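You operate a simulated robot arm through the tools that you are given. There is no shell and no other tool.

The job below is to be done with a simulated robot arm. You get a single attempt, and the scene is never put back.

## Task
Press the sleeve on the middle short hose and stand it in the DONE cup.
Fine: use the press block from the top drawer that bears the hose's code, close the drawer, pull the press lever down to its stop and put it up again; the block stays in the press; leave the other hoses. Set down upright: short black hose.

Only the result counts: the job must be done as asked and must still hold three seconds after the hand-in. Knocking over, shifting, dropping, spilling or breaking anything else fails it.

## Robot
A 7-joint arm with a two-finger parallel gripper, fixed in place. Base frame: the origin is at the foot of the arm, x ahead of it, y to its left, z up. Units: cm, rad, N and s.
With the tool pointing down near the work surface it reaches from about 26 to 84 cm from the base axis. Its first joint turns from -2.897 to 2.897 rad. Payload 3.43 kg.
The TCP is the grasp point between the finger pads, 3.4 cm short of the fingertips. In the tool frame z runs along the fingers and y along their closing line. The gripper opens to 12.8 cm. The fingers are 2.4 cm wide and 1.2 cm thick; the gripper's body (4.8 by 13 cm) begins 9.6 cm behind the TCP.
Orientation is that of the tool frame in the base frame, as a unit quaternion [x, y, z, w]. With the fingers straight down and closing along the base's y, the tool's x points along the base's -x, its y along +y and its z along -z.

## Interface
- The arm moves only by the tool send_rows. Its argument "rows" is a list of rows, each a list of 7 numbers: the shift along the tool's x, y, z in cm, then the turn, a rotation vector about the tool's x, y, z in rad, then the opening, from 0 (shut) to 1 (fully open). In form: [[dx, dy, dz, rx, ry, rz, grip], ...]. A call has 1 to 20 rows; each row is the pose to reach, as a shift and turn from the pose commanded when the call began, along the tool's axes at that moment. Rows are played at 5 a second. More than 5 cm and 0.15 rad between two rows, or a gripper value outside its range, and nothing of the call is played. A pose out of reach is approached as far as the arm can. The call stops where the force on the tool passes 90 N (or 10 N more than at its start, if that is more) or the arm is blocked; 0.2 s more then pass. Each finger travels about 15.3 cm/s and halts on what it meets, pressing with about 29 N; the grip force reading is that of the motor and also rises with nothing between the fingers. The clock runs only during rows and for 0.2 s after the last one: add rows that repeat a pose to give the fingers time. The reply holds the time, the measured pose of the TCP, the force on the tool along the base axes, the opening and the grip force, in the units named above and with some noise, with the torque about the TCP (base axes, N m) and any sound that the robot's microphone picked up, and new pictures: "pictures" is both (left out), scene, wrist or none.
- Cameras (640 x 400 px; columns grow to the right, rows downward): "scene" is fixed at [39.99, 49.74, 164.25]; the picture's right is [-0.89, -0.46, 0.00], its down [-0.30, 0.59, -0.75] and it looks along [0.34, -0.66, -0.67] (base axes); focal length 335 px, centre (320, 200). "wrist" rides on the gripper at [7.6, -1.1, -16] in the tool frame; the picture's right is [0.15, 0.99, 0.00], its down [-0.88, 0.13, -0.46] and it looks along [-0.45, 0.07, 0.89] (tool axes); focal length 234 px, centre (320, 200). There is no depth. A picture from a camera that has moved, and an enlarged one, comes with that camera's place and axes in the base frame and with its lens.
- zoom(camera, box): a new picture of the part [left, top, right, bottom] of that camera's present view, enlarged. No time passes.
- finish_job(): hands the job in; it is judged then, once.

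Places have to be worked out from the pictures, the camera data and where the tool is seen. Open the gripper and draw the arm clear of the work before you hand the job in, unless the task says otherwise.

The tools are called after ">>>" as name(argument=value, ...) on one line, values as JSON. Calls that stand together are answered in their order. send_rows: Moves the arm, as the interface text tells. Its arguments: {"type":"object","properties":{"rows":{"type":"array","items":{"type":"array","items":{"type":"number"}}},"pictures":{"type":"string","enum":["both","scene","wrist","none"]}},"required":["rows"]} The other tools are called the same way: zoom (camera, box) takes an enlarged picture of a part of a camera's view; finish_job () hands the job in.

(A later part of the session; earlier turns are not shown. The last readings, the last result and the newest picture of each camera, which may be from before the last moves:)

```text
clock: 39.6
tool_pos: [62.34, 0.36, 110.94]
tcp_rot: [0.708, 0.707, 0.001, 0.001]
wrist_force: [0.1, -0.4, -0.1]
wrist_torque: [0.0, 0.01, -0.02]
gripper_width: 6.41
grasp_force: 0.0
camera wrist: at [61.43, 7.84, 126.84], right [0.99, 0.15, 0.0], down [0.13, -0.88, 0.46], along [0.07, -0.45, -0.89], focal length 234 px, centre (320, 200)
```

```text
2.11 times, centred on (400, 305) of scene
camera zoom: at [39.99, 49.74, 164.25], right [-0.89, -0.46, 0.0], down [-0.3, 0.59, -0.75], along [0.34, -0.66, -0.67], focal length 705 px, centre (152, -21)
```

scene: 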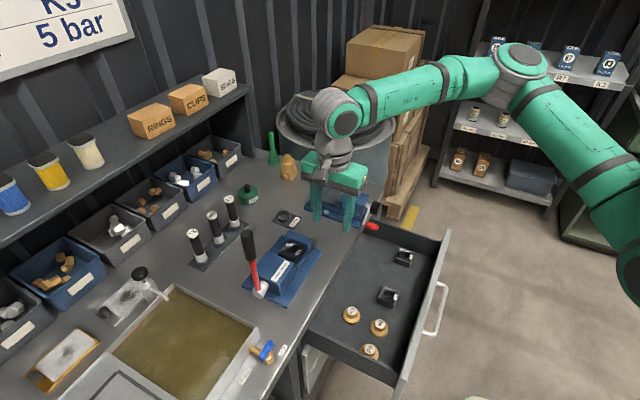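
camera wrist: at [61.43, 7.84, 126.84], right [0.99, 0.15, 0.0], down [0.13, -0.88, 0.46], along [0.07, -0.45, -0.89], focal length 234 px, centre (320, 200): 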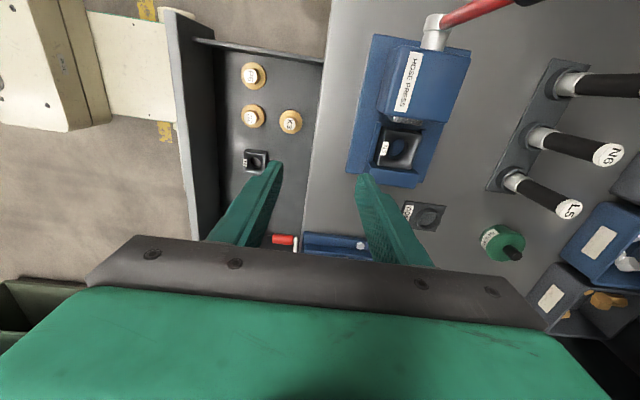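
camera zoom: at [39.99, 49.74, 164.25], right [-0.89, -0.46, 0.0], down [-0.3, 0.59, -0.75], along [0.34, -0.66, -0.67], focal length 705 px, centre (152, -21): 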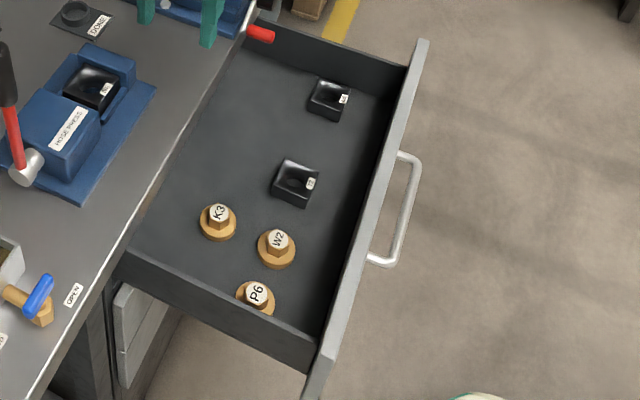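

Panel top z≈81.4, outer face x≈36.4. I move to in front of it (x≈33, y≈-12.6) with shut fingers and lower to tips z≈78, above the handle bar.

>>> send_rows(rows=[[-1.5, -4, 0, 0, 0, 0, 0.3], [-3.2, -8, 0, 0, 0, 0, 0], [-5, -12, 0, 0, 0, 0, 0], [-7, -16, 0, 0, 0, 0, 0], [-9, -20, 0, 0, 0, 0, 0], [-11, -24, 0, 0, 0, 0, 0], [-13, -27.5, 0, 0, 0, 0, 0], [-13, -29.6, 4, 0, 0, 0, 0], [-13, -29.6, 8.8, 0, 0, 0, 0], [-13, -29.6, 13.5, 0, 0, 0, 0], [-13, -29.6, 18, 0, 0, 0, 0], [-13, -29.6, 22, 0, 0, 0, 0], [-13, -29.6, 22, 0, 0, 0, 0]])

>>> zoom(camera="wrist", box=[220, 60, 420, 260])

>>> zoom(camera="scene", box=[380, 200, 500, 340])

```text
clock: 42.4
tool_pos: [32.88, -12.71, 88.38]
tcp_rot: [0.707, 0.707, 0.0, -0.001]
wrist_force: [0.4, 0.8, 0.5]
wrist_torque: [0.01, 0.0, 0.01]
gripper_width: 0.03
grasp_force: 29.4
out of reach, approached as far as the arm can: row 8, 9, 10, 11
camera wrist: at [32.04, -5.22, 104.22], right [0.99, 0.15, 0.0], down [0.13, -0.88, 0.46], along [0.07, -0.45, -0.89], focal length 234 px, centre (320, 200)
```

scene: 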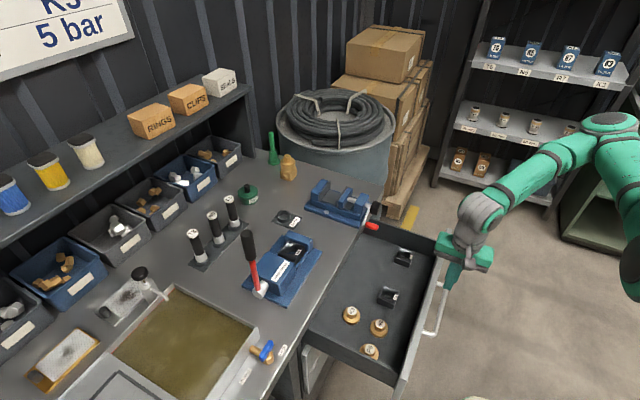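
wrist: 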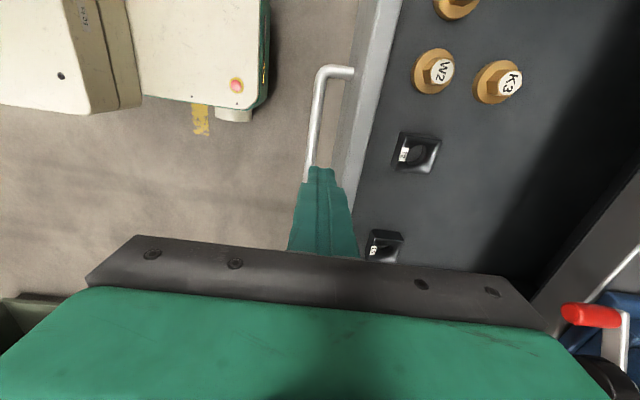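

```text
2.00 times, centred on (320, 160) of wrist
camera zoom: at [32.04, -5.22, 104.22], right [0.99, 0.15, 0.0], down [0.13, -0.88, 0.46], along [0.07, -0.45, -0.89], focal length 468 px, centre (320, 280)
```

zoom: 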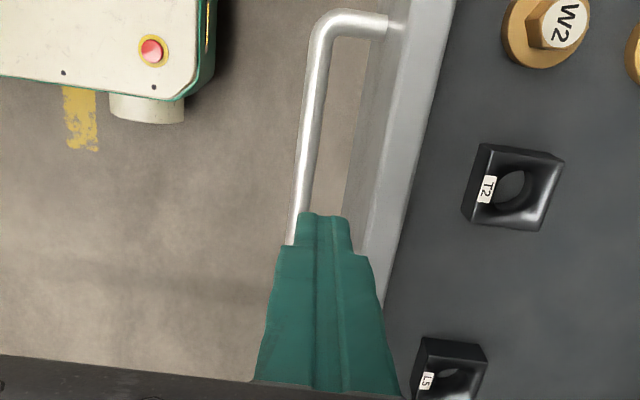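

```text
2.86 times, centred on (440, 270) of scene
camera zoom: at [39.99, 49.74, 164.25], right [-0.89, -0.46, 0.0], down [-0.3, 0.59, -0.75], along [0.34, -0.66, -0.67], focal length 956 px, centre (-23, 0)
```

zoom: 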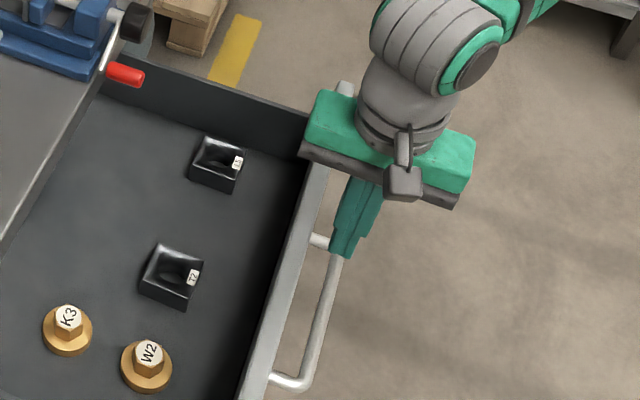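

Positioned in front of the panel. I lower 6.8 cm and push the drawer in at moderate speed.

>>> send_rows(rows=[[0, 0, 3.5, 0, 0, 0, 0], [0, 0, 6.8, 0, 0, 0, 0], [0, 1, 6.8, 0, 0, 0, 0], [0, 2, 6.8, 0, 0, 0, 0], [0, 3, 6.8, 0, 0, 0, 0], [0, 4.3, 6.8, 0, 0, 0, 0], [0, 5.8, 6.8, 0, 0, 0, 0], [0, 7.3, 6.8, 0, 0, 0, 0], [0, 8.8, 6.8, 0, 0, 0, 0], [0, 10.3, 6.8, 0, 0, 0, 0], [0, 11.8, 6.8, 0, 0, 0, 0], [0, 13.3, 6.8, 0, 0, 0, 0], [0, 14.8, 6.8, 0, 0, 0, 0], [0, 16, 6.8, 0, 0, 0, 0], [0, 16.5, 6.8, 0, 0, 0, 0]])

```text
clock: 45.6
tool_pos: [49.49, -12.78, 82.07]
tcp_rot: [0.707, 0.707, 0.0, 0.0]
wrist_force: [0.4, 0.2, 0.5]
wrist_torque: [0.02, 0.03, -0.01]
gripper_width: 0.02
grasp_force: 28.7
camera wrist: at [48.5, -5.26, 97.93], right [0.99, 0.15, 0.0], down [0.13, -0.88, 0.46], along [0.07, -0.45, -0.89], focal length 234 px, centre (320, 200)
```

scene: 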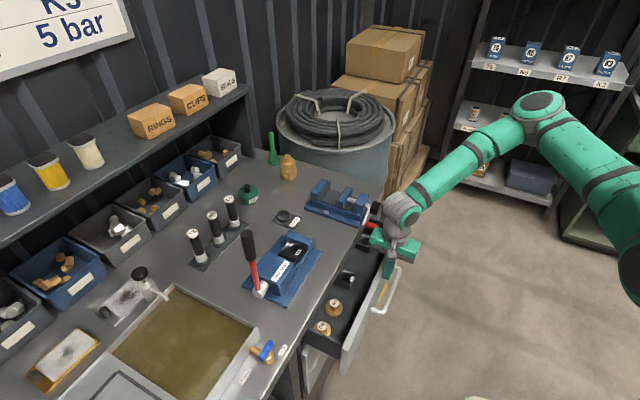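
wrist: 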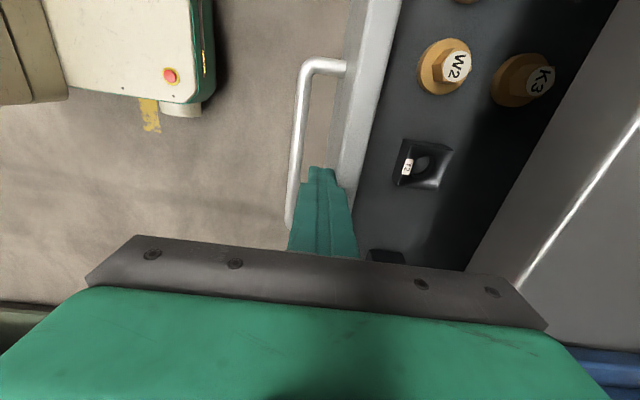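

Drawer is about half in. I shift slightly to +y for more clearance from the vise handle and continue pushing, slowing near the end.

>>> send_rows(rows=[[1, 0, 0, 0, 0, 0, 0], [2, 0, 0, 0, 0, 0, 0], [2, 1, 0, 0, 0, 0, 0], [2, 2.4, 0, 0, 0, 0, 0], [2, 3.8, 0, 0, 0, 0, 0], [2, 5.2, 0, 0, 0, 0, 0], [2, 6.6, 0, 0, 0, 0, 0], [2, 8, 0, 0, 0, 0, 0], [2, 9.2, 0, 0, 0, 0, 0], [2, 10, 0, 0, 0, 0, 0], [2, 10.5, 0, 0, 0, 0, 0]])

>>> zoom(camera="scene", box=[300, 190, 420, 340])

```text
clock: 48.0
tool_pos: [59.91, -10.92, 82.23]
tcp_rot: [0.707, 0.707, 0.0, 0.0]
wrist_force: [-12.3, -1.2, 4.1]
wrist_torque: [0.18, -0.76, 0.11]
gripper_width: 0.02
grasp_force: 29.8
camera wrist: at [59.01, -3.39, 97.98], right [0.99, 0.15, 0.0], down [0.13, -0.88, 0.46], along [0.07, -0.45, -0.89], focal length 234 px, centre (320, 200)
```

scene: 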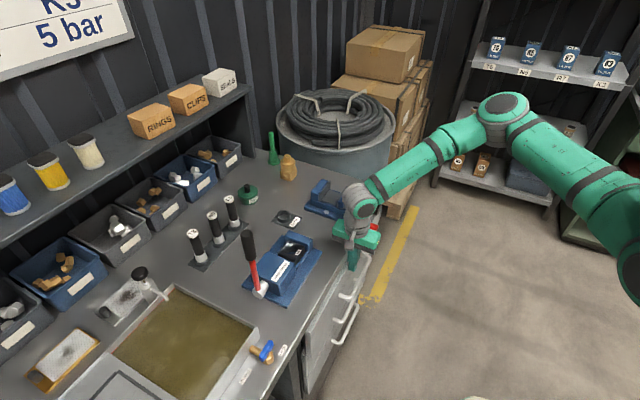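
wrist: 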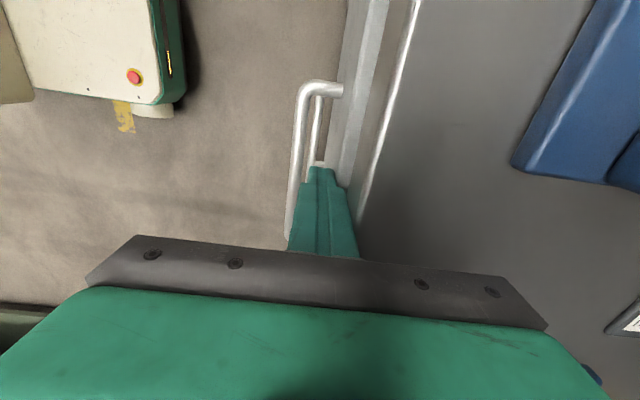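

```text
2.67 times, centred on (360, 265) of scene
camera zoom: at [39.99, 49.74, 164.25], right [-0.89, -0.46, 0.0], down [-0.3, 0.59, -0.75], along [0.34, -0.66, -0.67], focal length 893 px, centre (213, 27)
```

zoom: 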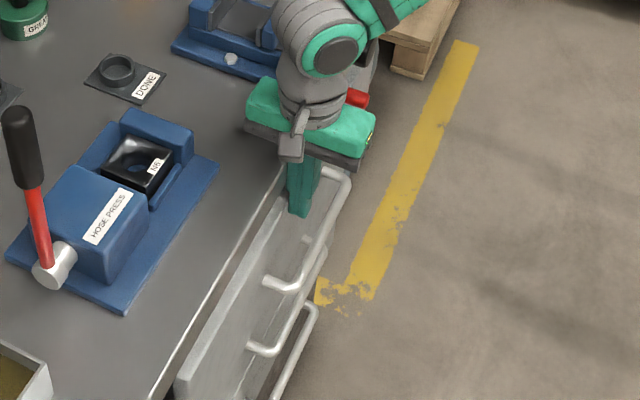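

The finger meets the bench edge before the drawer is fully shut (about 2 cm left). I back off, tilt the tool 0.7 rad so the tips lead under the bench edge, then push the rest.

>>> send_rows(rows=[[0, -2, 0, 0, 0, 0, 0], [0, -4.4, 0, 0, 0, 0, 0], [0, -4.4, 0.5, -0.14, 0, 0, 0], [0, -4.4, 1, -0.28, 0, 0, 0], [0, -4.4, 1.5, -0.42, 0, 0, 0], [0, -4.4, 2, -0.56, 0, 0, 0], [0, -4.4, 2.2, -0.7, 0, 0, 0], [0, -4.4, 2.2, -0.7, 0, 0, 0]])

>>> zoom(camera="wrist", box=[220, 60, 420, 260])

>>> zoom(camera="scene", box=[300, 190, 420, 340])

```text
clock: 49.8
tool_pos: [55.6, -10.89, 79.93]
tcp_rot: [0.664, 0.664, 0.244, 0.242]
wrist_force: [-0.7, -0.1, 0.2]
wrist_torque: [0.02, 0.01, 0.01]
gripper_width: 0.0
grasp_force: 28.9
camera wrist: at [44.52, -3.29, 91.23], right [0.76, 0.15, 0.64], down [-0.2, -0.88, 0.43], along [0.63, -0.45, -0.64], focal length 234 px, centre (320, 200)
```

scene: 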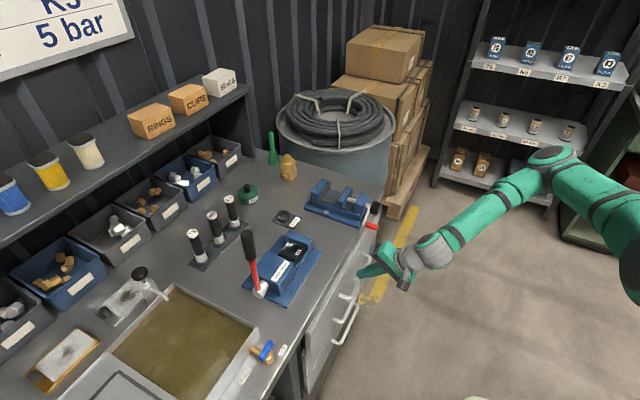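
wrist: 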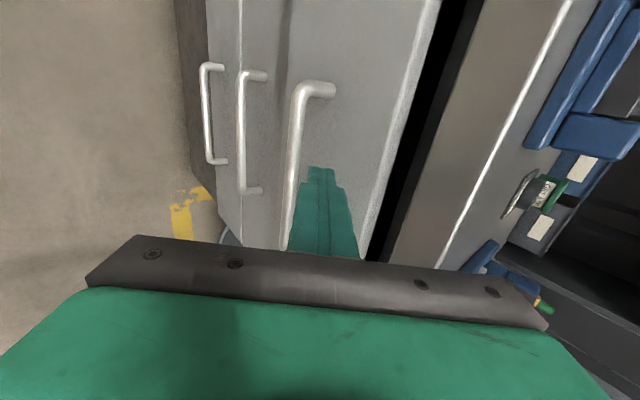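

```text
2.00 times, centred on (320, 160) of wrist
camera zoom: at [44.52, -3.29, 91.23], right [0.76, 0.15, 0.64], down [-0.2, -0.88, 0.43], along [0.63, -0.45, -0.64], focal length 468 px, centre (320, 280)
```

zoom: 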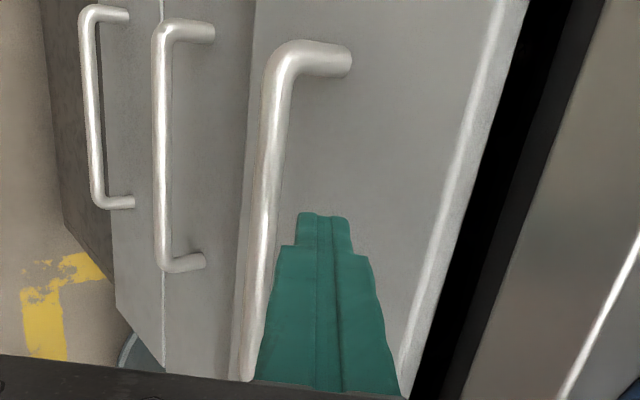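

```text
2.67 times, centred on (360, 265) of scene
camera zoom: at [39.99, 49.74, 164.25], right [-0.89, -0.46, 0.0], down [-0.3, 0.59, -0.75], along [0.34, -0.66, -0.67], focal length 893 px, centre (213, 27)
```

zoom: 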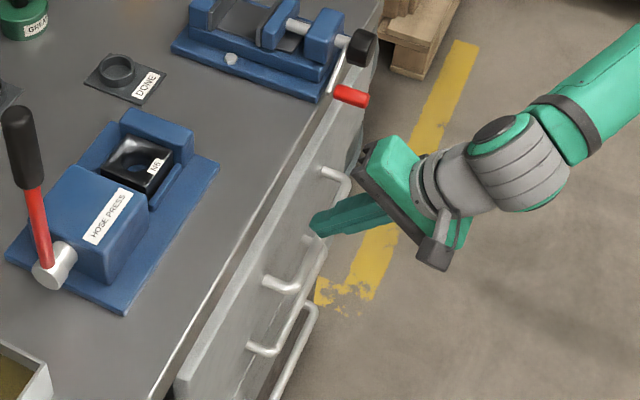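

Tip is ahead of the panel, above the bar. I push along +x in small steps toward the closed position.

>>> send_rows(rows=[[0, 0.77, 0.64, 0, 0, 0, 0], [0, 1.53, 1.29, 0, 0, 0, 0], [0, 2.1, 1.77, 0, 0, 0, 0], [0, 2.6, 2.2, 0, 0, 0, 0], [0, 2.95, 2.48, 0, 0, 0, 0], [0, 3.25, 2.74, 0, 0, 0, 0], [0, 3.5, 2.95, 0, 0, 0, 0], [0, 3.5, 2.95, 0, 0, 0, 0]])

>>> zoom(camera="scene", box=[300, 190, 420, 340])

```text
clock: 51.6
tool_pos: [59.9, -10.9, 79.82]
tcp_rot: [0.664, 0.665, 0.242, 0.242]
wrist_force: [-47.3, -1.8, 19.3]
wrist_torque: [-0.05, 0.34, -0.05]
gripper_width: 0.02
grasp_force: 28.7
camera wrist: at [48.93, -3.29, 91.29], right [0.76, 0.15, 0.64], down [-0.19, -0.88, 0.43], along [0.62, -0.45, -0.64], focal length 234 px, centre (320, 200)
```

scene: 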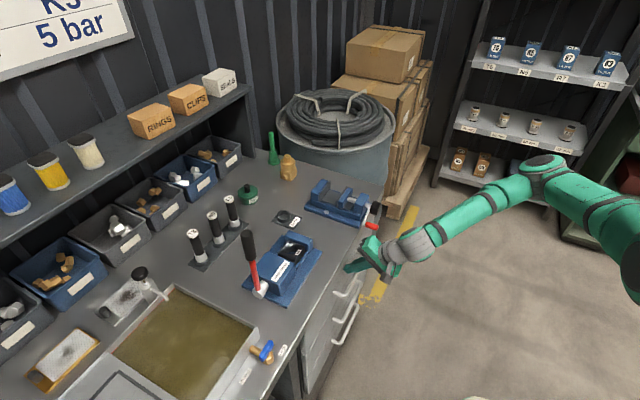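
wrist: 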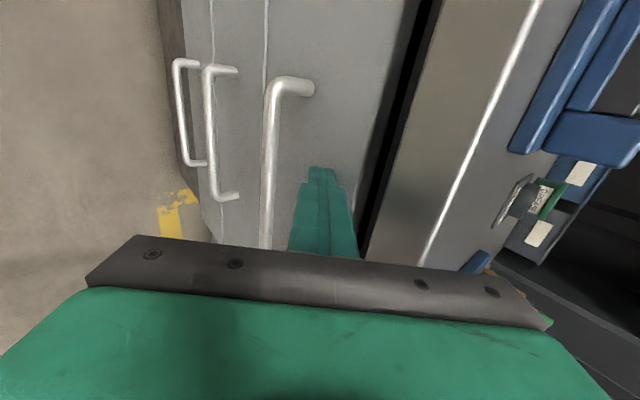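

```text
2.67 times, centred on (360, 265) of scene
camera zoom: at [39.99, 49.74, 164.25], right [-0.89, -0.46, 0.0], down [-0.3, 0.59, -0.75], along [0.34, -0.66, -0.67], focal length 893 px, centre (213, 27)
```

zoom: 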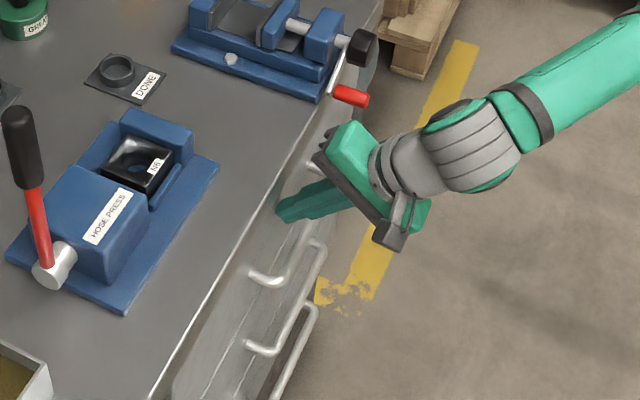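

47 N against the stop and the face is flush again: the drawer is closed. I back off, rise and untilt.

>>> send_rows(rows=[[0, -2.3, -1.93, 0, 0, 0, 0], [0, -4.6, -3.86, 0, 0, 0, 0], [0, -1.9, -7.1, 0.05, 0, 0, 0], [0, 0.9, -10.4, 0.15, 0, 0, 0], [0, 3.7, -13.7, 0.25, 0, 0, 0.1], [0, 6.5, -17, 0.35, 0, 0, 0.3], [0, 9.3, -20.3, 0.45, 0, 0, 0.4], [0, 12.1, -23.6, 0.55, 0, 0, 0.4], [0, 14.9, -26.9, 0.65, 0, 0, 0.4], [0, 16.2, -28.5, 0.7, 0, 0, 0.4], [0, 16.2, -28.5, 0.7, 0, 0, 0.4]])

>>> zoom(camera="scene", box=[300, 190, 420, 340])

```text
clock: 54.0
tool_pos: [54.1, -10.73, 112.1]
tcp_rot: [0.707, 0.707, 0.0, 0.001]
wrist_force: [-0.2, 0.3, 1.0]
wrist_torque: [-0.01, -0.01, 0.0]
gripper_width: 5.13
grasp_force: 0.0
camera wrist: at [53.24, -3.23, 127.94], right [0.99, 0.15, 0.0], down [0.13, -0.88, 0.46], along [0.07, -0.45, -0.89], focal length 234 px, centre (320, 200)
```

scene: 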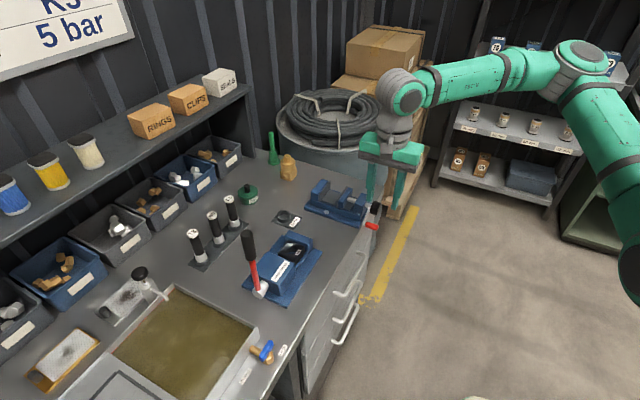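
wrist: 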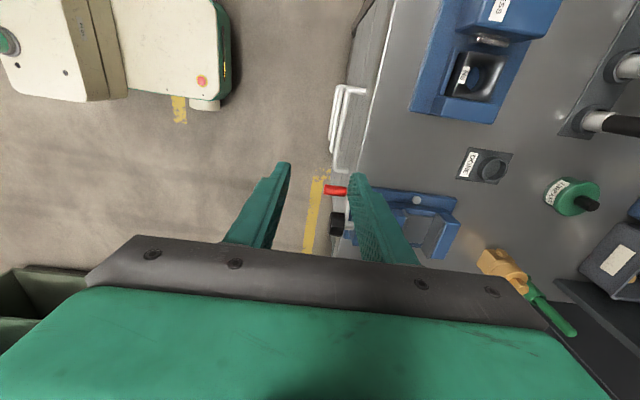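

```text
2.67 times, centred on (360, 265) of scene
camera zoom: at [39.99, 49.74, 164.25], right [-0.89, -0.46, 0.0], down [-0.3, 0.59, -0.75], along [0.34, -0.66, -0.67], focal length 893 px, centre (213, 27)
```

zoom: 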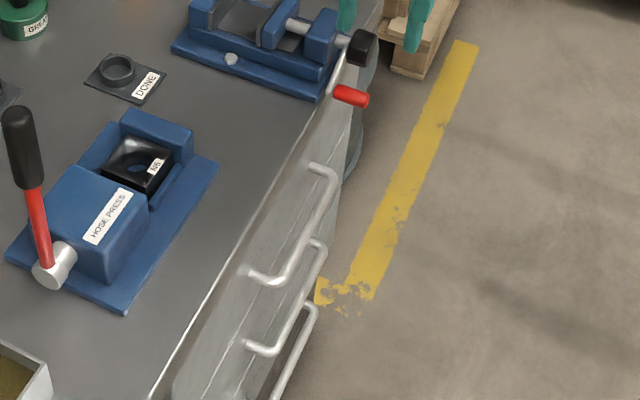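

Drawer is closed just as originally. Now I move for a wrist view of the hoses and the DONE cup.

>>> send_rows(rows=[[2.7, 3, -1.5, 0, 0, 0, 0.4], [5.4, 6, -3, 0, 0, 0, 0.4], [8.1, 9, -4.5, 0, 0, 0, 0.4], [10.8, 12, -6, 0, 0, 0, 0.4], [13.5, 15, -6, 0, 0, 0, 0.4], [16.2, 18, -6, 0, 0, 0, 0.4], [18.7, 20.9, -6, 0, 0, 0, 0.4], [18.7, 20.9, -6, 0, 0, 0, 0.4]])

>>> zoom(camera="wrist", box=[360, 60, 560, 260])

>>> zoom(camera="scene", box=[180, 190, 250, 270])

```text
clock: 55.8
tool_pos: [75.02, 7.92, 118.1]
tcp_rot: [0.708, 0.706, 0.0, 0.001]
wrist_force: [-0.2, 0.3, 0.0]
wrist_torque: [0.05, 0.01, 0.03]
gripper_width: 5.12
grasp_force: 0.0
camera wrist: at [74.04, 15.5, 133.95], right [0.99, 0.15, 0.0], down [0.13, -0.88, 0.46], along [0.07, -0.45, -0.89], focal length 234 px, centre (320, 200)
```

scene: 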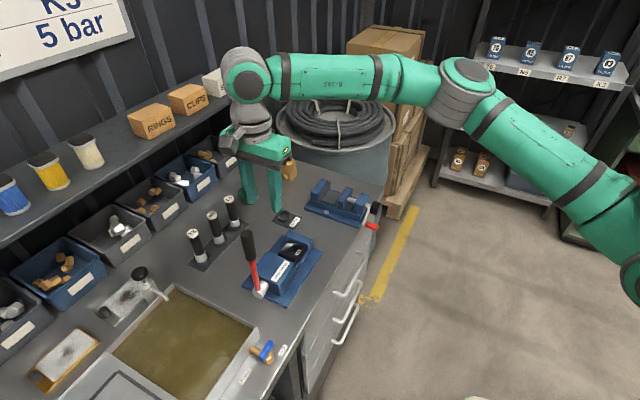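
wrist: 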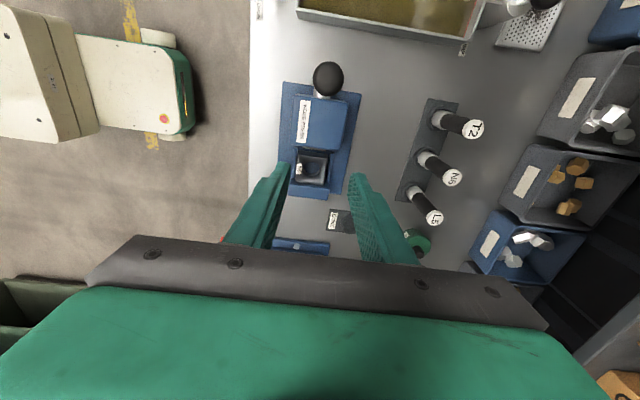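

```text
2.00 times, centred on (460, 160) of wrist
camera zoom: at [74.04, 15.5, 133.95], right [0.99, 0.15, 0.0], down [0.13, -0.88, 0.46], along [0.07, -0.45, -0.89], focal length 468 px, centre (40, 280)
```

zoom: 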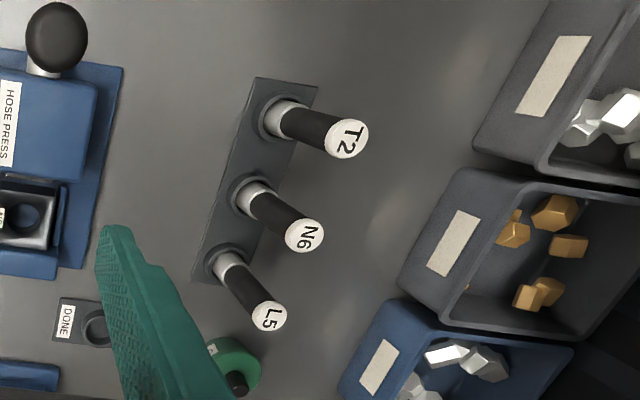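

```text
5.00 times, centred on (215, 230) of scene
camera zoom: at [39.99, 49.74, 164.25], right [-0.89, -0.46, 0.0], down [-0.3, 0.59, -0.75], along [0.34, -0.66, -0.67], focal length 1674 px, centre (845, 50)
```

zoom: 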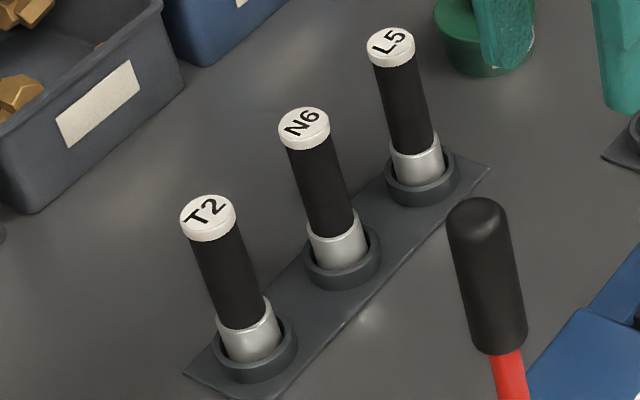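

N6 hose: top centre (96.5,5.0,99.7), cup at same x,y; neighbours ±7.5 cm along y. I turn the tool back so the fingers close along y.

>>> send_rows(rows=[[0, 0, -0.5, 0, 0, -0.143, 0.4], [0, 0, -1, 0, 0, -0.286, 0.4], [0, 0, -1.5, 0, 0, -0.428, 0.4], [0, 0, -2, 0, 0, -0.571, 0.4], [0, 0, -2, 0, 0, -0.714, 0.4], [0, 0, -2, 0, 0, -0.857, 0.4], [0, 0, -2, 0, 0, -1.0, 0.4], [0, 0, -2, 0, 0, -1.142, 0.4], [0, 0, -2, 0, 0, -1.285, 0.4], [0, 0, -2, 0, 0, -1.428, 0.4], [0, 0, -2, 0, 0, -1.571, 0.4], [0, 0, -2, 0, 0, -1.571, 0.4]])

```text
clock: 58.4
tool_pos: [74.99, 7.86, 120.12]
tcp_rot: [-0.001, 1.0, 0.0, 0.0]
wrist_force: [-0.6, -0.7, -0.1]
wrist_torque: [0.01, 0.0, 0.0]
gripper_width: 5.12
grasp_force: 0.0
camera wrist: at [67.62, 6.69, 135.91], right [-0.15, 0.99, 0.0], down [0.88, 0.13, 0.46], along [0.45, 0.07, -0.89], focal length 234 px, centre (320, 200)
```

scene: 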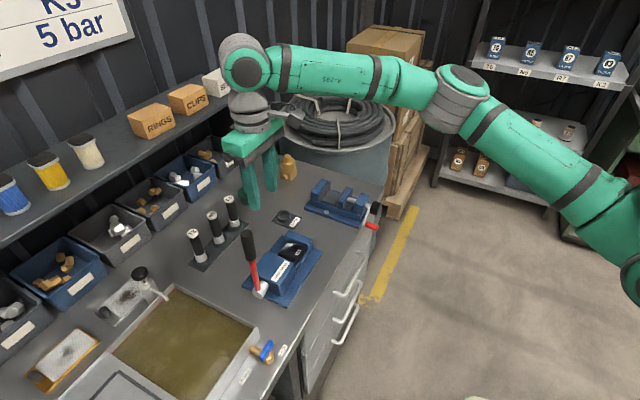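
wrist: 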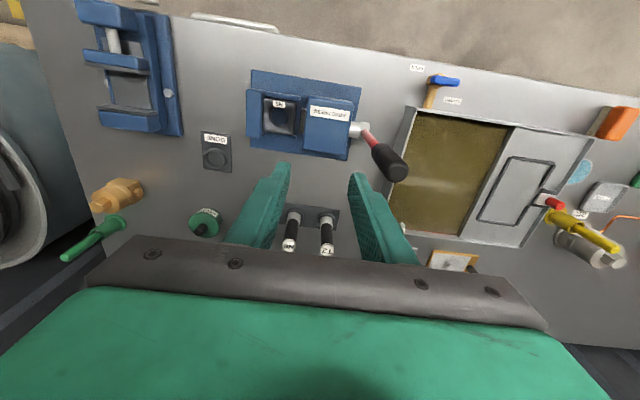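

Now I tilt the tool forward 0.8 rad while moving toward the hoses, staying high.

>>> send_rows(rows=[[-2.2, -0.5, 1.3, 0, -0.133, 0, 0.4], [-4.4, -1, 2.6, 0, -0.267, 0, 0.4], [-6.6, -1.5, 4, 0, -0.4, 0, 0.4], [-8.8, -2, 5.3, 0, -0.533, 0, 0.4], [-11, -2.5, 6.6, 0, -0.667, 0, 0.4], [-13, -2.9, 8, 0, -0.8, 0, 0.4], [-13, -2.9, 8, 0, -0.8, 0, 0.4]])

>>> zoom(camera="scene", box=[160, 150, 300, 290])

```text
clock: 60.0
tool_pos: [88.17, 4.93, 112.31]
tcp_rot: [0.0, 0.921, -0.001, 0.39]
wrist_force: [0.9, -0.1, 0.3]
wrist_torque: [0.0, -0.01, -0.02]
gripper_width: 5.13
grasp_force: 0.2
camera wrist: at [71.55, 3.79, 117.72], right [-0.1, 0.99, -0.11], down [0.28, 0.13, 0.95], along [0.95, 0.07, -0.29], focal length 234 px, centre (320, 200)
```

scene: 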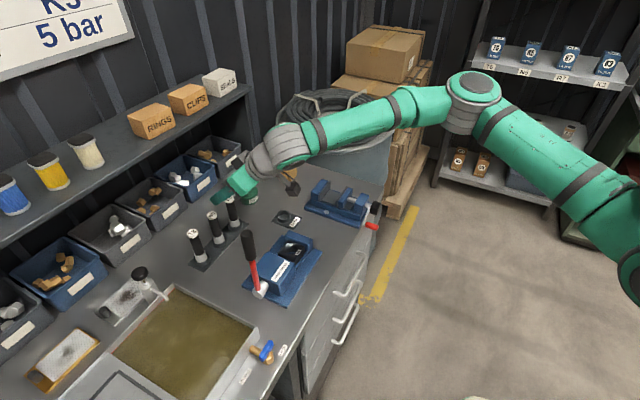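
wrist: 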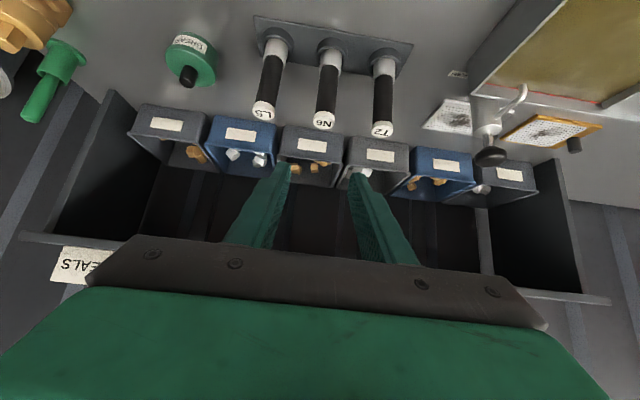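

```text
2.86 times, centred on (230, 220) of scene
camera zoom: at [39.99, 49.74, 164.25], right [-0.89, -0.46, 0.0], down [-0.3, 0.59, -0.75], along [0.34, -0.66, -0.67], focal length 956 px, centre (577, 143)
```

zoom: 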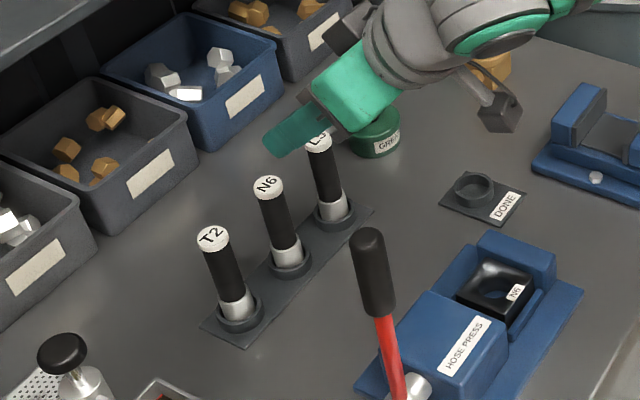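

N6 lies between the fingers' lines. I move to the pre-grasp point about 8 cm before the hose along the tool axis.

>>> send_rows(rows=[[1.3, 0, 2.2, 0, 0, 0, 0.38], [2.6, 0, 4.4, 0, 0, 0, 0.38], [4, 0, 6.5, 0, 0, 0, 0.38], [5.4, 0, 8.9, 0, 0, 0, 0.38], [5.4, 0, 8.9, 0, 0, 0, 0.38]])

>>> zoom(camera="scene", box=[180, 190, 260, 270])

>>> zoom(camera="wrist", box=[220, 40, 420, 240])

```text
clock: 61.2
tool_pos: [90.78, 4.94, 102.11]
tcp_rot: [0.001, 0.921, -0.001, 0.39]
wrist_force: [0.4, -0.4, 0.4]
wrist_torque: [-0.01, 0.03, 0.02]
gripper_width: 4.85
grasp_force: 0.1
camera wrist: at [74.2, 3.79, 107.64], right [-0.1, 0.99, -0.11], down [0.29, 0.13, 0.95], along [0.95, 0.07, -0.3], focal length 234 px, centre (320, 200)
```

scene: 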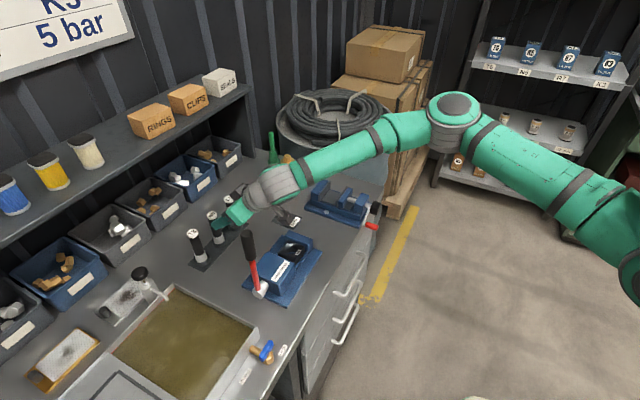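
wrist: 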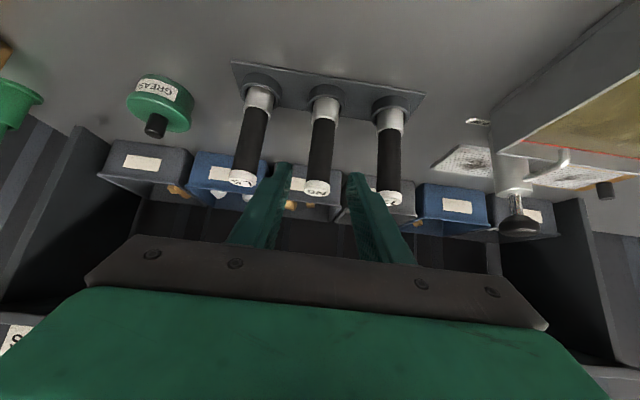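

```text
5.00 times, centred on (220, 230) of scene
camera zoom: at [39.99, 49.74, 164.25], right [-0.89, -0.46, 0.0], down [-0.3, 0.59, -0.75], along [0.34, -0.66, -0.67], focal length 1674 px, centre (820, 50)
```

zoom: 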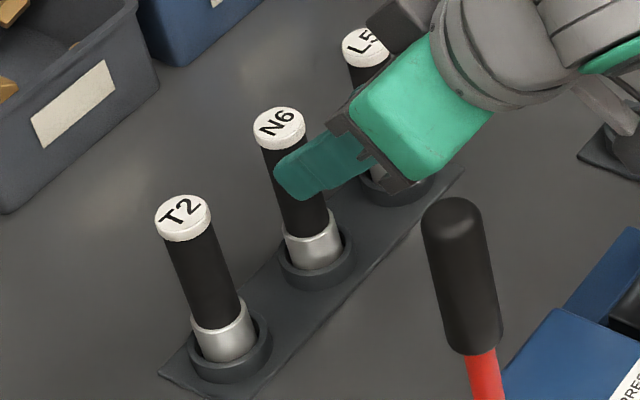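

```text
2.00 times, centred on (320, 140) of wrist
camera zoom: at [74.2, 3.79, 107.64], right [-0.1, 0.99, -0.11], down [0.29, 0.13, 0.95], along [0.95, 0.07, -0.3], focal length 468 px, centre (320, 320)
```

zoom: 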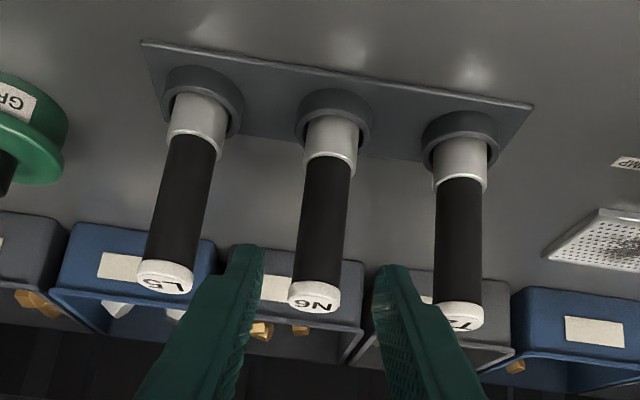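

Hose N6 is centred between the open fingers, neighbours clear. I advance 8 cm along the tool axis around it.

>>> send_rows(rows=[[0, 0.05, 2, 0, 0, 0, 0.38], [0, 0.05, 4, 0, 0, 0, 0.38], [0, 0.05, 6, 0, 0, 0, 0.38], [0, 0.05, 7.2, 0, 0, 0, 0.38], [0, 0.05, 8, 0, 0, 0, 0.38], [0, 0.05, 8, 0, 0, 0, 0.38]])

>>> zoom(camera="scene", box=[180, 190, 260, 270])

>>> zoom(camera="wrist", box=[220, 40, 420, 240])

```text
clock: 62.6
tool_pos: [96.29, 5.03, 96.52]
tcp_rot: [0.001, 0.921, -0.001, 0.389]
wrist_force: [-0.9, -0.2, -0.3]
wrist_torque: [0.01, 0.01, 0.02]
gripper_width: 4.87
grasp_force: 0.0
camera wrist: at [79.82, 3.87, 102.06], right [-0.1, 0.99, -0.11], down [0.29, 0.13, 0.95], along [0.95, 0.07, -0.3], focal length 234 px, centre (320, 200)
```

scene: 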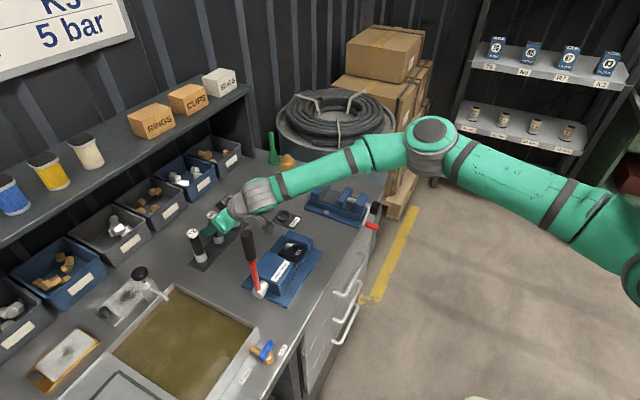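
wrist: 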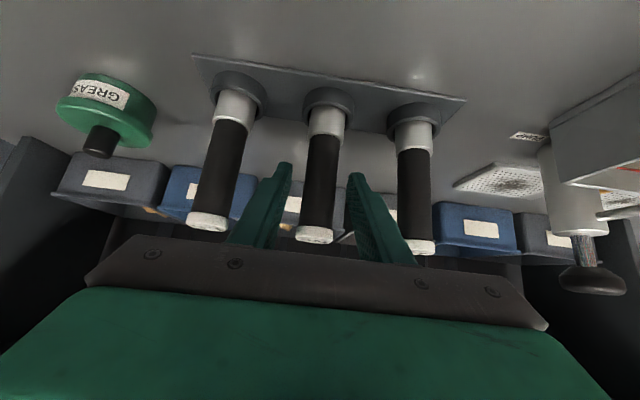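

```text
5.00 times, centred on (220, 230) of scene
camera zoom: at [39.99, 49.74, 164.25], right [-0.89, -0.46, 0.0], down [-0.3, 0.59, -0.75], along [0.34, -0.66, -0.67], focal length 1674 px, centre (820, 50)
```

zoom: 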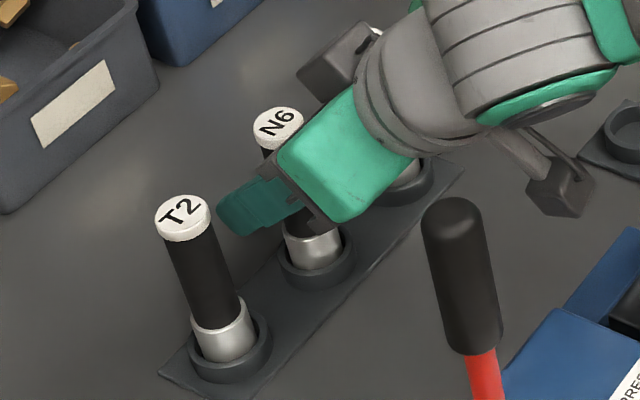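

```text
2.00 times, centred on (320, 140) of wrist
camera zoom: at [79.82, 3.87, 102.06], right [-0.1, 0.99, -0.11], down [0.29, 0.13, 0.95], along [0.95, 0.07, -0.3], focal length 468 px, centre (320, 320)
```

zoom: 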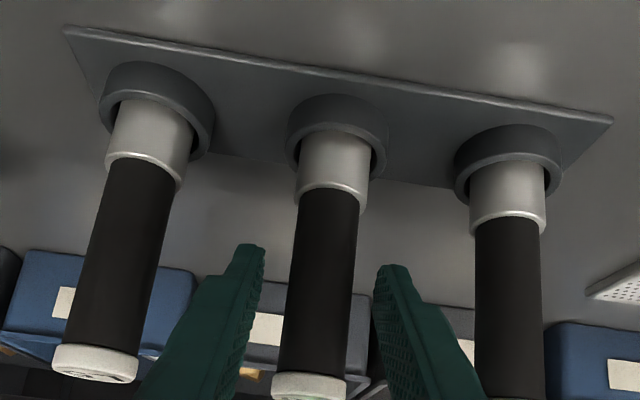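

Well centred. I close on the hose.

>>> send_rows(rows=[[0, 0, 0, 0, 0, 0, 0.3], [0, 0, 0, 0, 0, 0, 0.2], [0, 0, 0, 0, 0, 0, 0.15], [0, 0, 0, 0, 0, 0, 0.15]])

>>> zoom(camera="wrist", box=[220, 40, 420, 240])

```text
clock: 63.6
tool_pos: [96.46, 5.08, 96.44]
tcp_rot: [0.001, 0.921, -0.001, 0.39]
wrist_force: [-0.1, 1.4, -0.1]
wrist_torque: [0.1, -0.02, -0.02]
gripper_width: 2.6
grasp_force: 29.0
camera wrist: at [79.82, 3.87, 102.08], right [-0.1, 0.99, -0.11], down [0.29, 0.13, 0.95], along [0.95, 0.07, -0.3], focal length 234 px, centre (320, 200)
```

scene: 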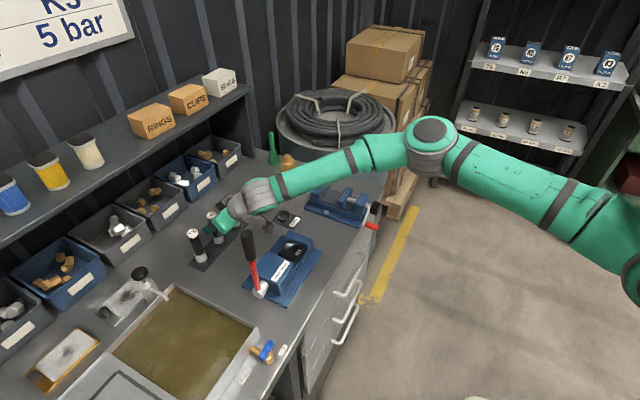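
wrist: 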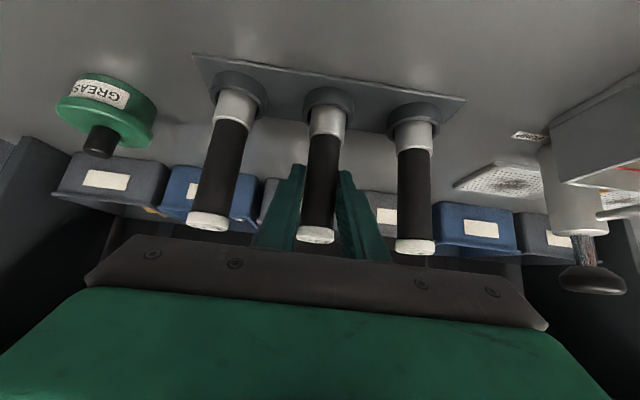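

```text
2.00 times, centred on (320, 140) of wrist
camera zoom: at [79.82, 3.87, 102.08], right [-0.1, 0.99, -0.11], down [0.29, 0.13, 0.95], along [0.95, 0.07, -0.3], focal length 468 px, centre (320, 320)
```

zoom: 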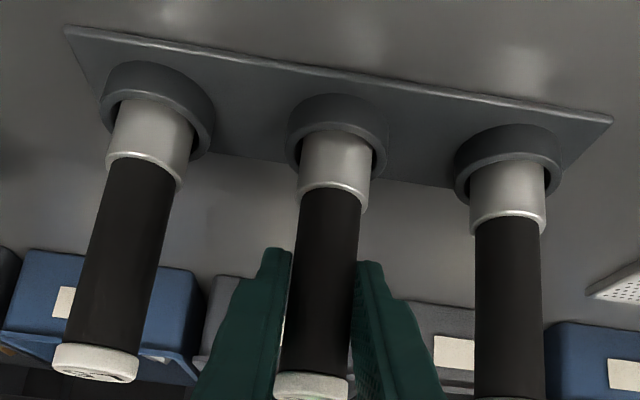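

Gripped at 2.6 cm. I lift straight up 14 cm.

>>> send_rows(rows=[[-0.72, 0, -0.7, 0, 0, 0, 0.15], [-2.15, 0, -2.1, 0, 0, 0, 0.15], [-4.3, 0, -4.2, 0, 0, 0, 0.15], [-6.5, 0, -6.3, 0, 0, 0, 0.15], [-8.6, 0, -8.4, 0, 0, 0, 0.15], [-10.04, 0, -9.76, 0, 0, 0, 0.15], [-10.04, 0, -9.76, 0, 0, 0, 0.15]])

>>> zoom(camera="wrist", box=[220, 40, 420, 240])

>>> zoom(camera="scene", box=[160, 150, 280, 270])

```text
clock: 65.2
tool_pos: [96.28, 5.07, 110.53]
tcp_rot: [0.0, 0.921, 0.0, 0.39]
wrist_force: [0.1, -0.3, -2.1]
wrist_torque: [0.0, 0.02, 0.01]
gripper_width: 2.59
grasp_force: 28.9
camera wrist: at [79.87, 3.84, 116.14], right [-0.1, 0.99, -0.11], down [0.29, 0.13, 0.95], along [0.95, 0.07, -0.3], focal length 234 px, centre (320, 200)
```

scene: 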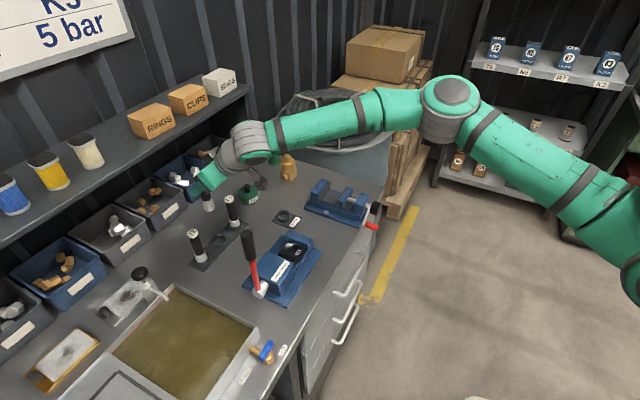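
wrist: 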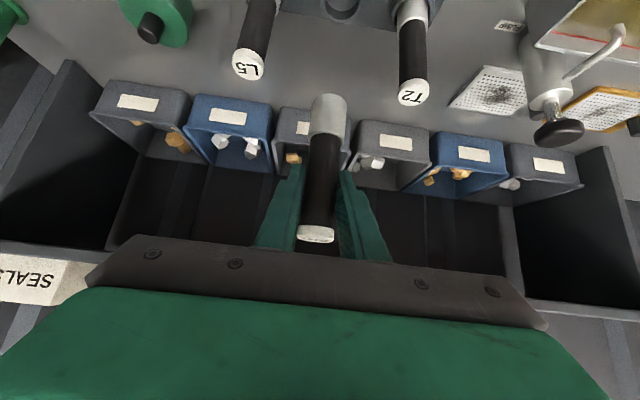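

```text
2.00 times, centred on (320, 140) of wrist
camera zoom: at [79.87, 3.84, 116.14], right [-0.1, 0.99, -0.11], down [0.29, 0.13, 0.95], along [0.95, 0.07, -0.3], focal length 468 px, centre (320, 320)
```

zoom: 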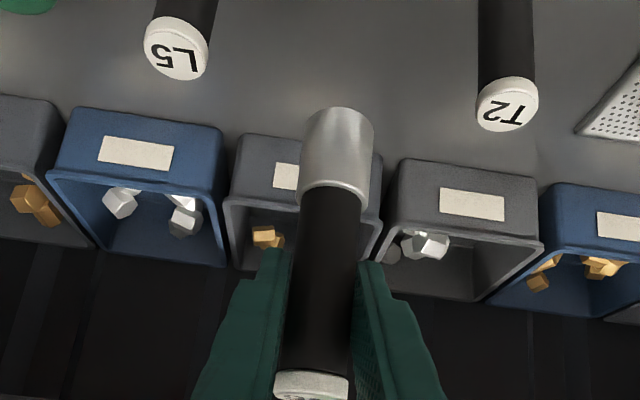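

```text
3.33 times, centred on (220, 210) of scene
camera zoom: at [39.99, 49.74, 164.25], right [-0.89, -0.46, 0.0], down [-0.3, 0.59, -0.75], along [0.34, -0.66, -0.67], focal length 1116 px, centre (653, 167)
```

zoom: 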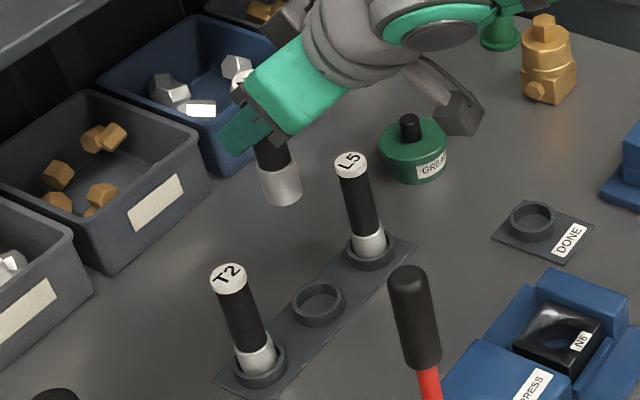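

Hose N6 hangs upright; the others are undisturbed. I carry it to above the block's hole at about (74.55, 0.28).

>>> send_rows(rows=[[2.6, -0.8, -2.6, 0, 0, 0, 0.15], [5.2, -1.6, -5.3, 0, 0, 0, 0.15], [7.8, -2.4, -7.9, 0, 0, 0, 0.15], [10.4, -3.2, -10.6, 0, 0, 0, 0.15], [13, -4, -13.2, 0, 0, 0, 0.15], [15.26, -4.75, -15.7, 0, 0, 0, 0.15], [15.26, -4.75, -15.7, 0, 0, 0, 0.15]])

>>> zoom(camera="wrist", box=[220, 40, 420, 240])

>>> zoom(camera="scene", box=[230, 190, 330, 280])

```text
clock: 66.8
tool_pos: [74.31, 0.31, 110.5]
tcp_rot: [0.0, 0.921, -0.001, 0.39]
wrist_force: [-1.1, 0.7, -2.3]
wrist_torque: [0.01, 0.0, 0.02]
gripper_width: 2.64
grasp_force: 28.8
camera wrist: at [57.8, -0.82, 116.03], right [-0.1, 0.99, -0.11], down [0.29, 0.13, 0.95], along [0.95, 0.07, -0.3], focal length 234 px, centre (320, 200)
```

scene: 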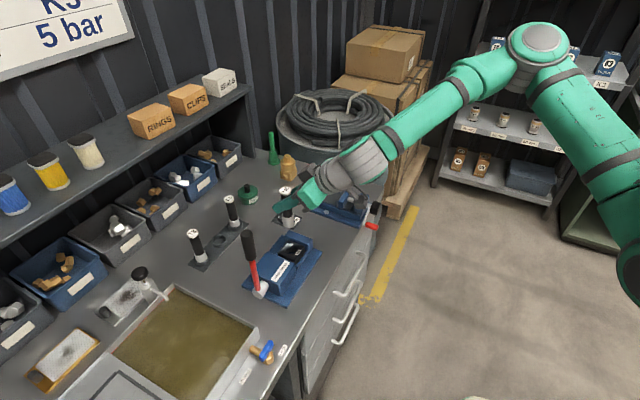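
wrist: 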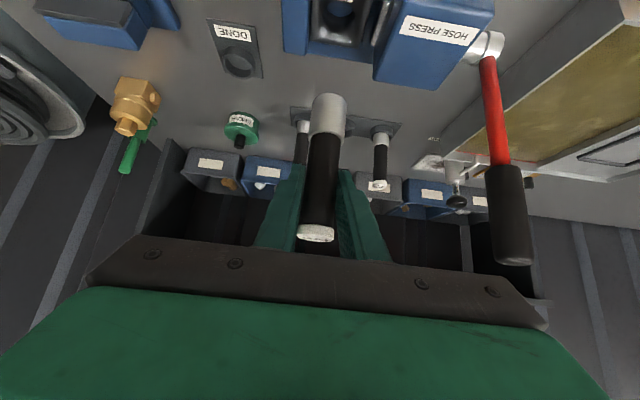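

```text
2.00 times, centred on (320, 140) of wrist
camera zoom: at [57.8, -0.82, 116.03], right [-0.1, 0.99, -0.11], down [0.29, 0.13, 0.95], along [0.95, 0.07, -0.3], focal length 468 px, centre (320, 320)
```

zoom: 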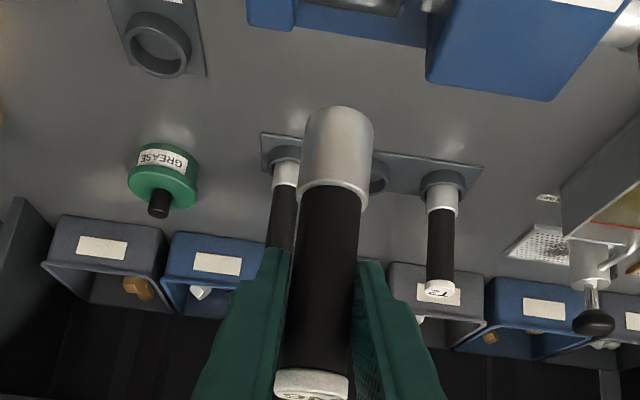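

```text
4.44 times, centred on (280, 235) of scene
camera zoom: at [39.99, 49.74, 164.25], right [-0.89, -0.46, 0.0], down [-0.3, 0.59, -0.75], along [0.34, -0.66, -0.67], focal length 1488 px, centre (498, 44)
```

zoom: 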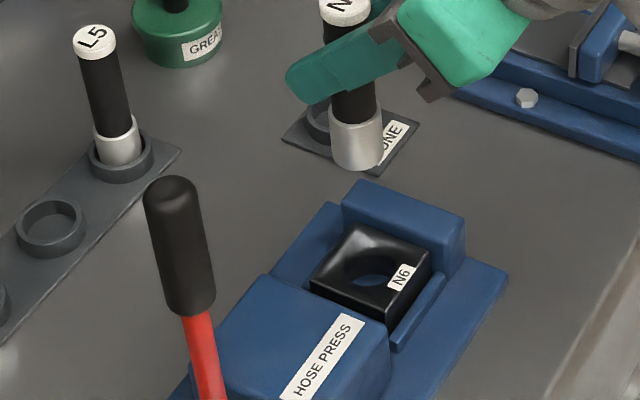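

The hose hangs above the block. I zoom in to compare hose and hole positions in the same camera.

>>> zoom(camera="scene", box=[280, 180, 320, 220])

>>> zoom(camera="scene", box=[270, 230, 310, 265])

```text
10.00 times, centred on (300, 200) of scene
camera zoom: at [39.99, 49.74, 164.25], right [-0.89, -0.46, 0.0], down [-0.3, 0.59, -0.75], along [0.34, -0.66, -0.67], focal length 3348 px, centre (520, 200)
```

zoom: 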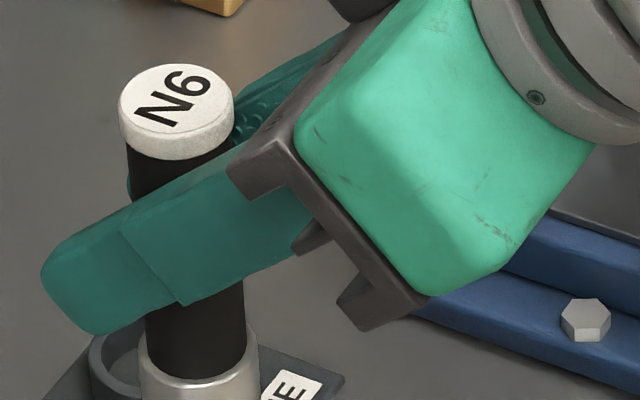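

```text
11.43 times, centred on (290, 248) of scene
camera zoom: at [39.99, 49.74, 164.25], right [-0.89, -0.46, 0.0], down [-0.3, 0.59, -0.75], along [0.34, -0.66, -0.67], focal length 3826 px, centre (663, -343)
```

zoom: 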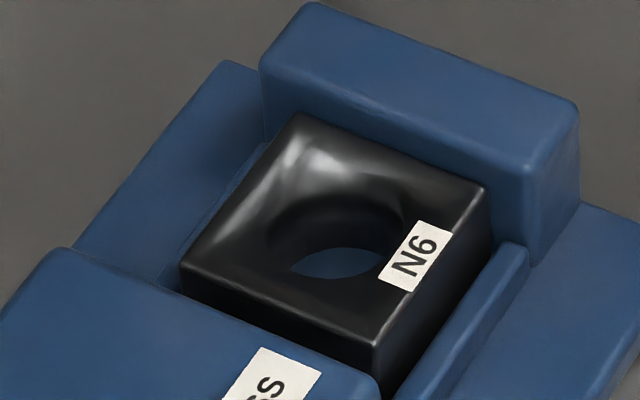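

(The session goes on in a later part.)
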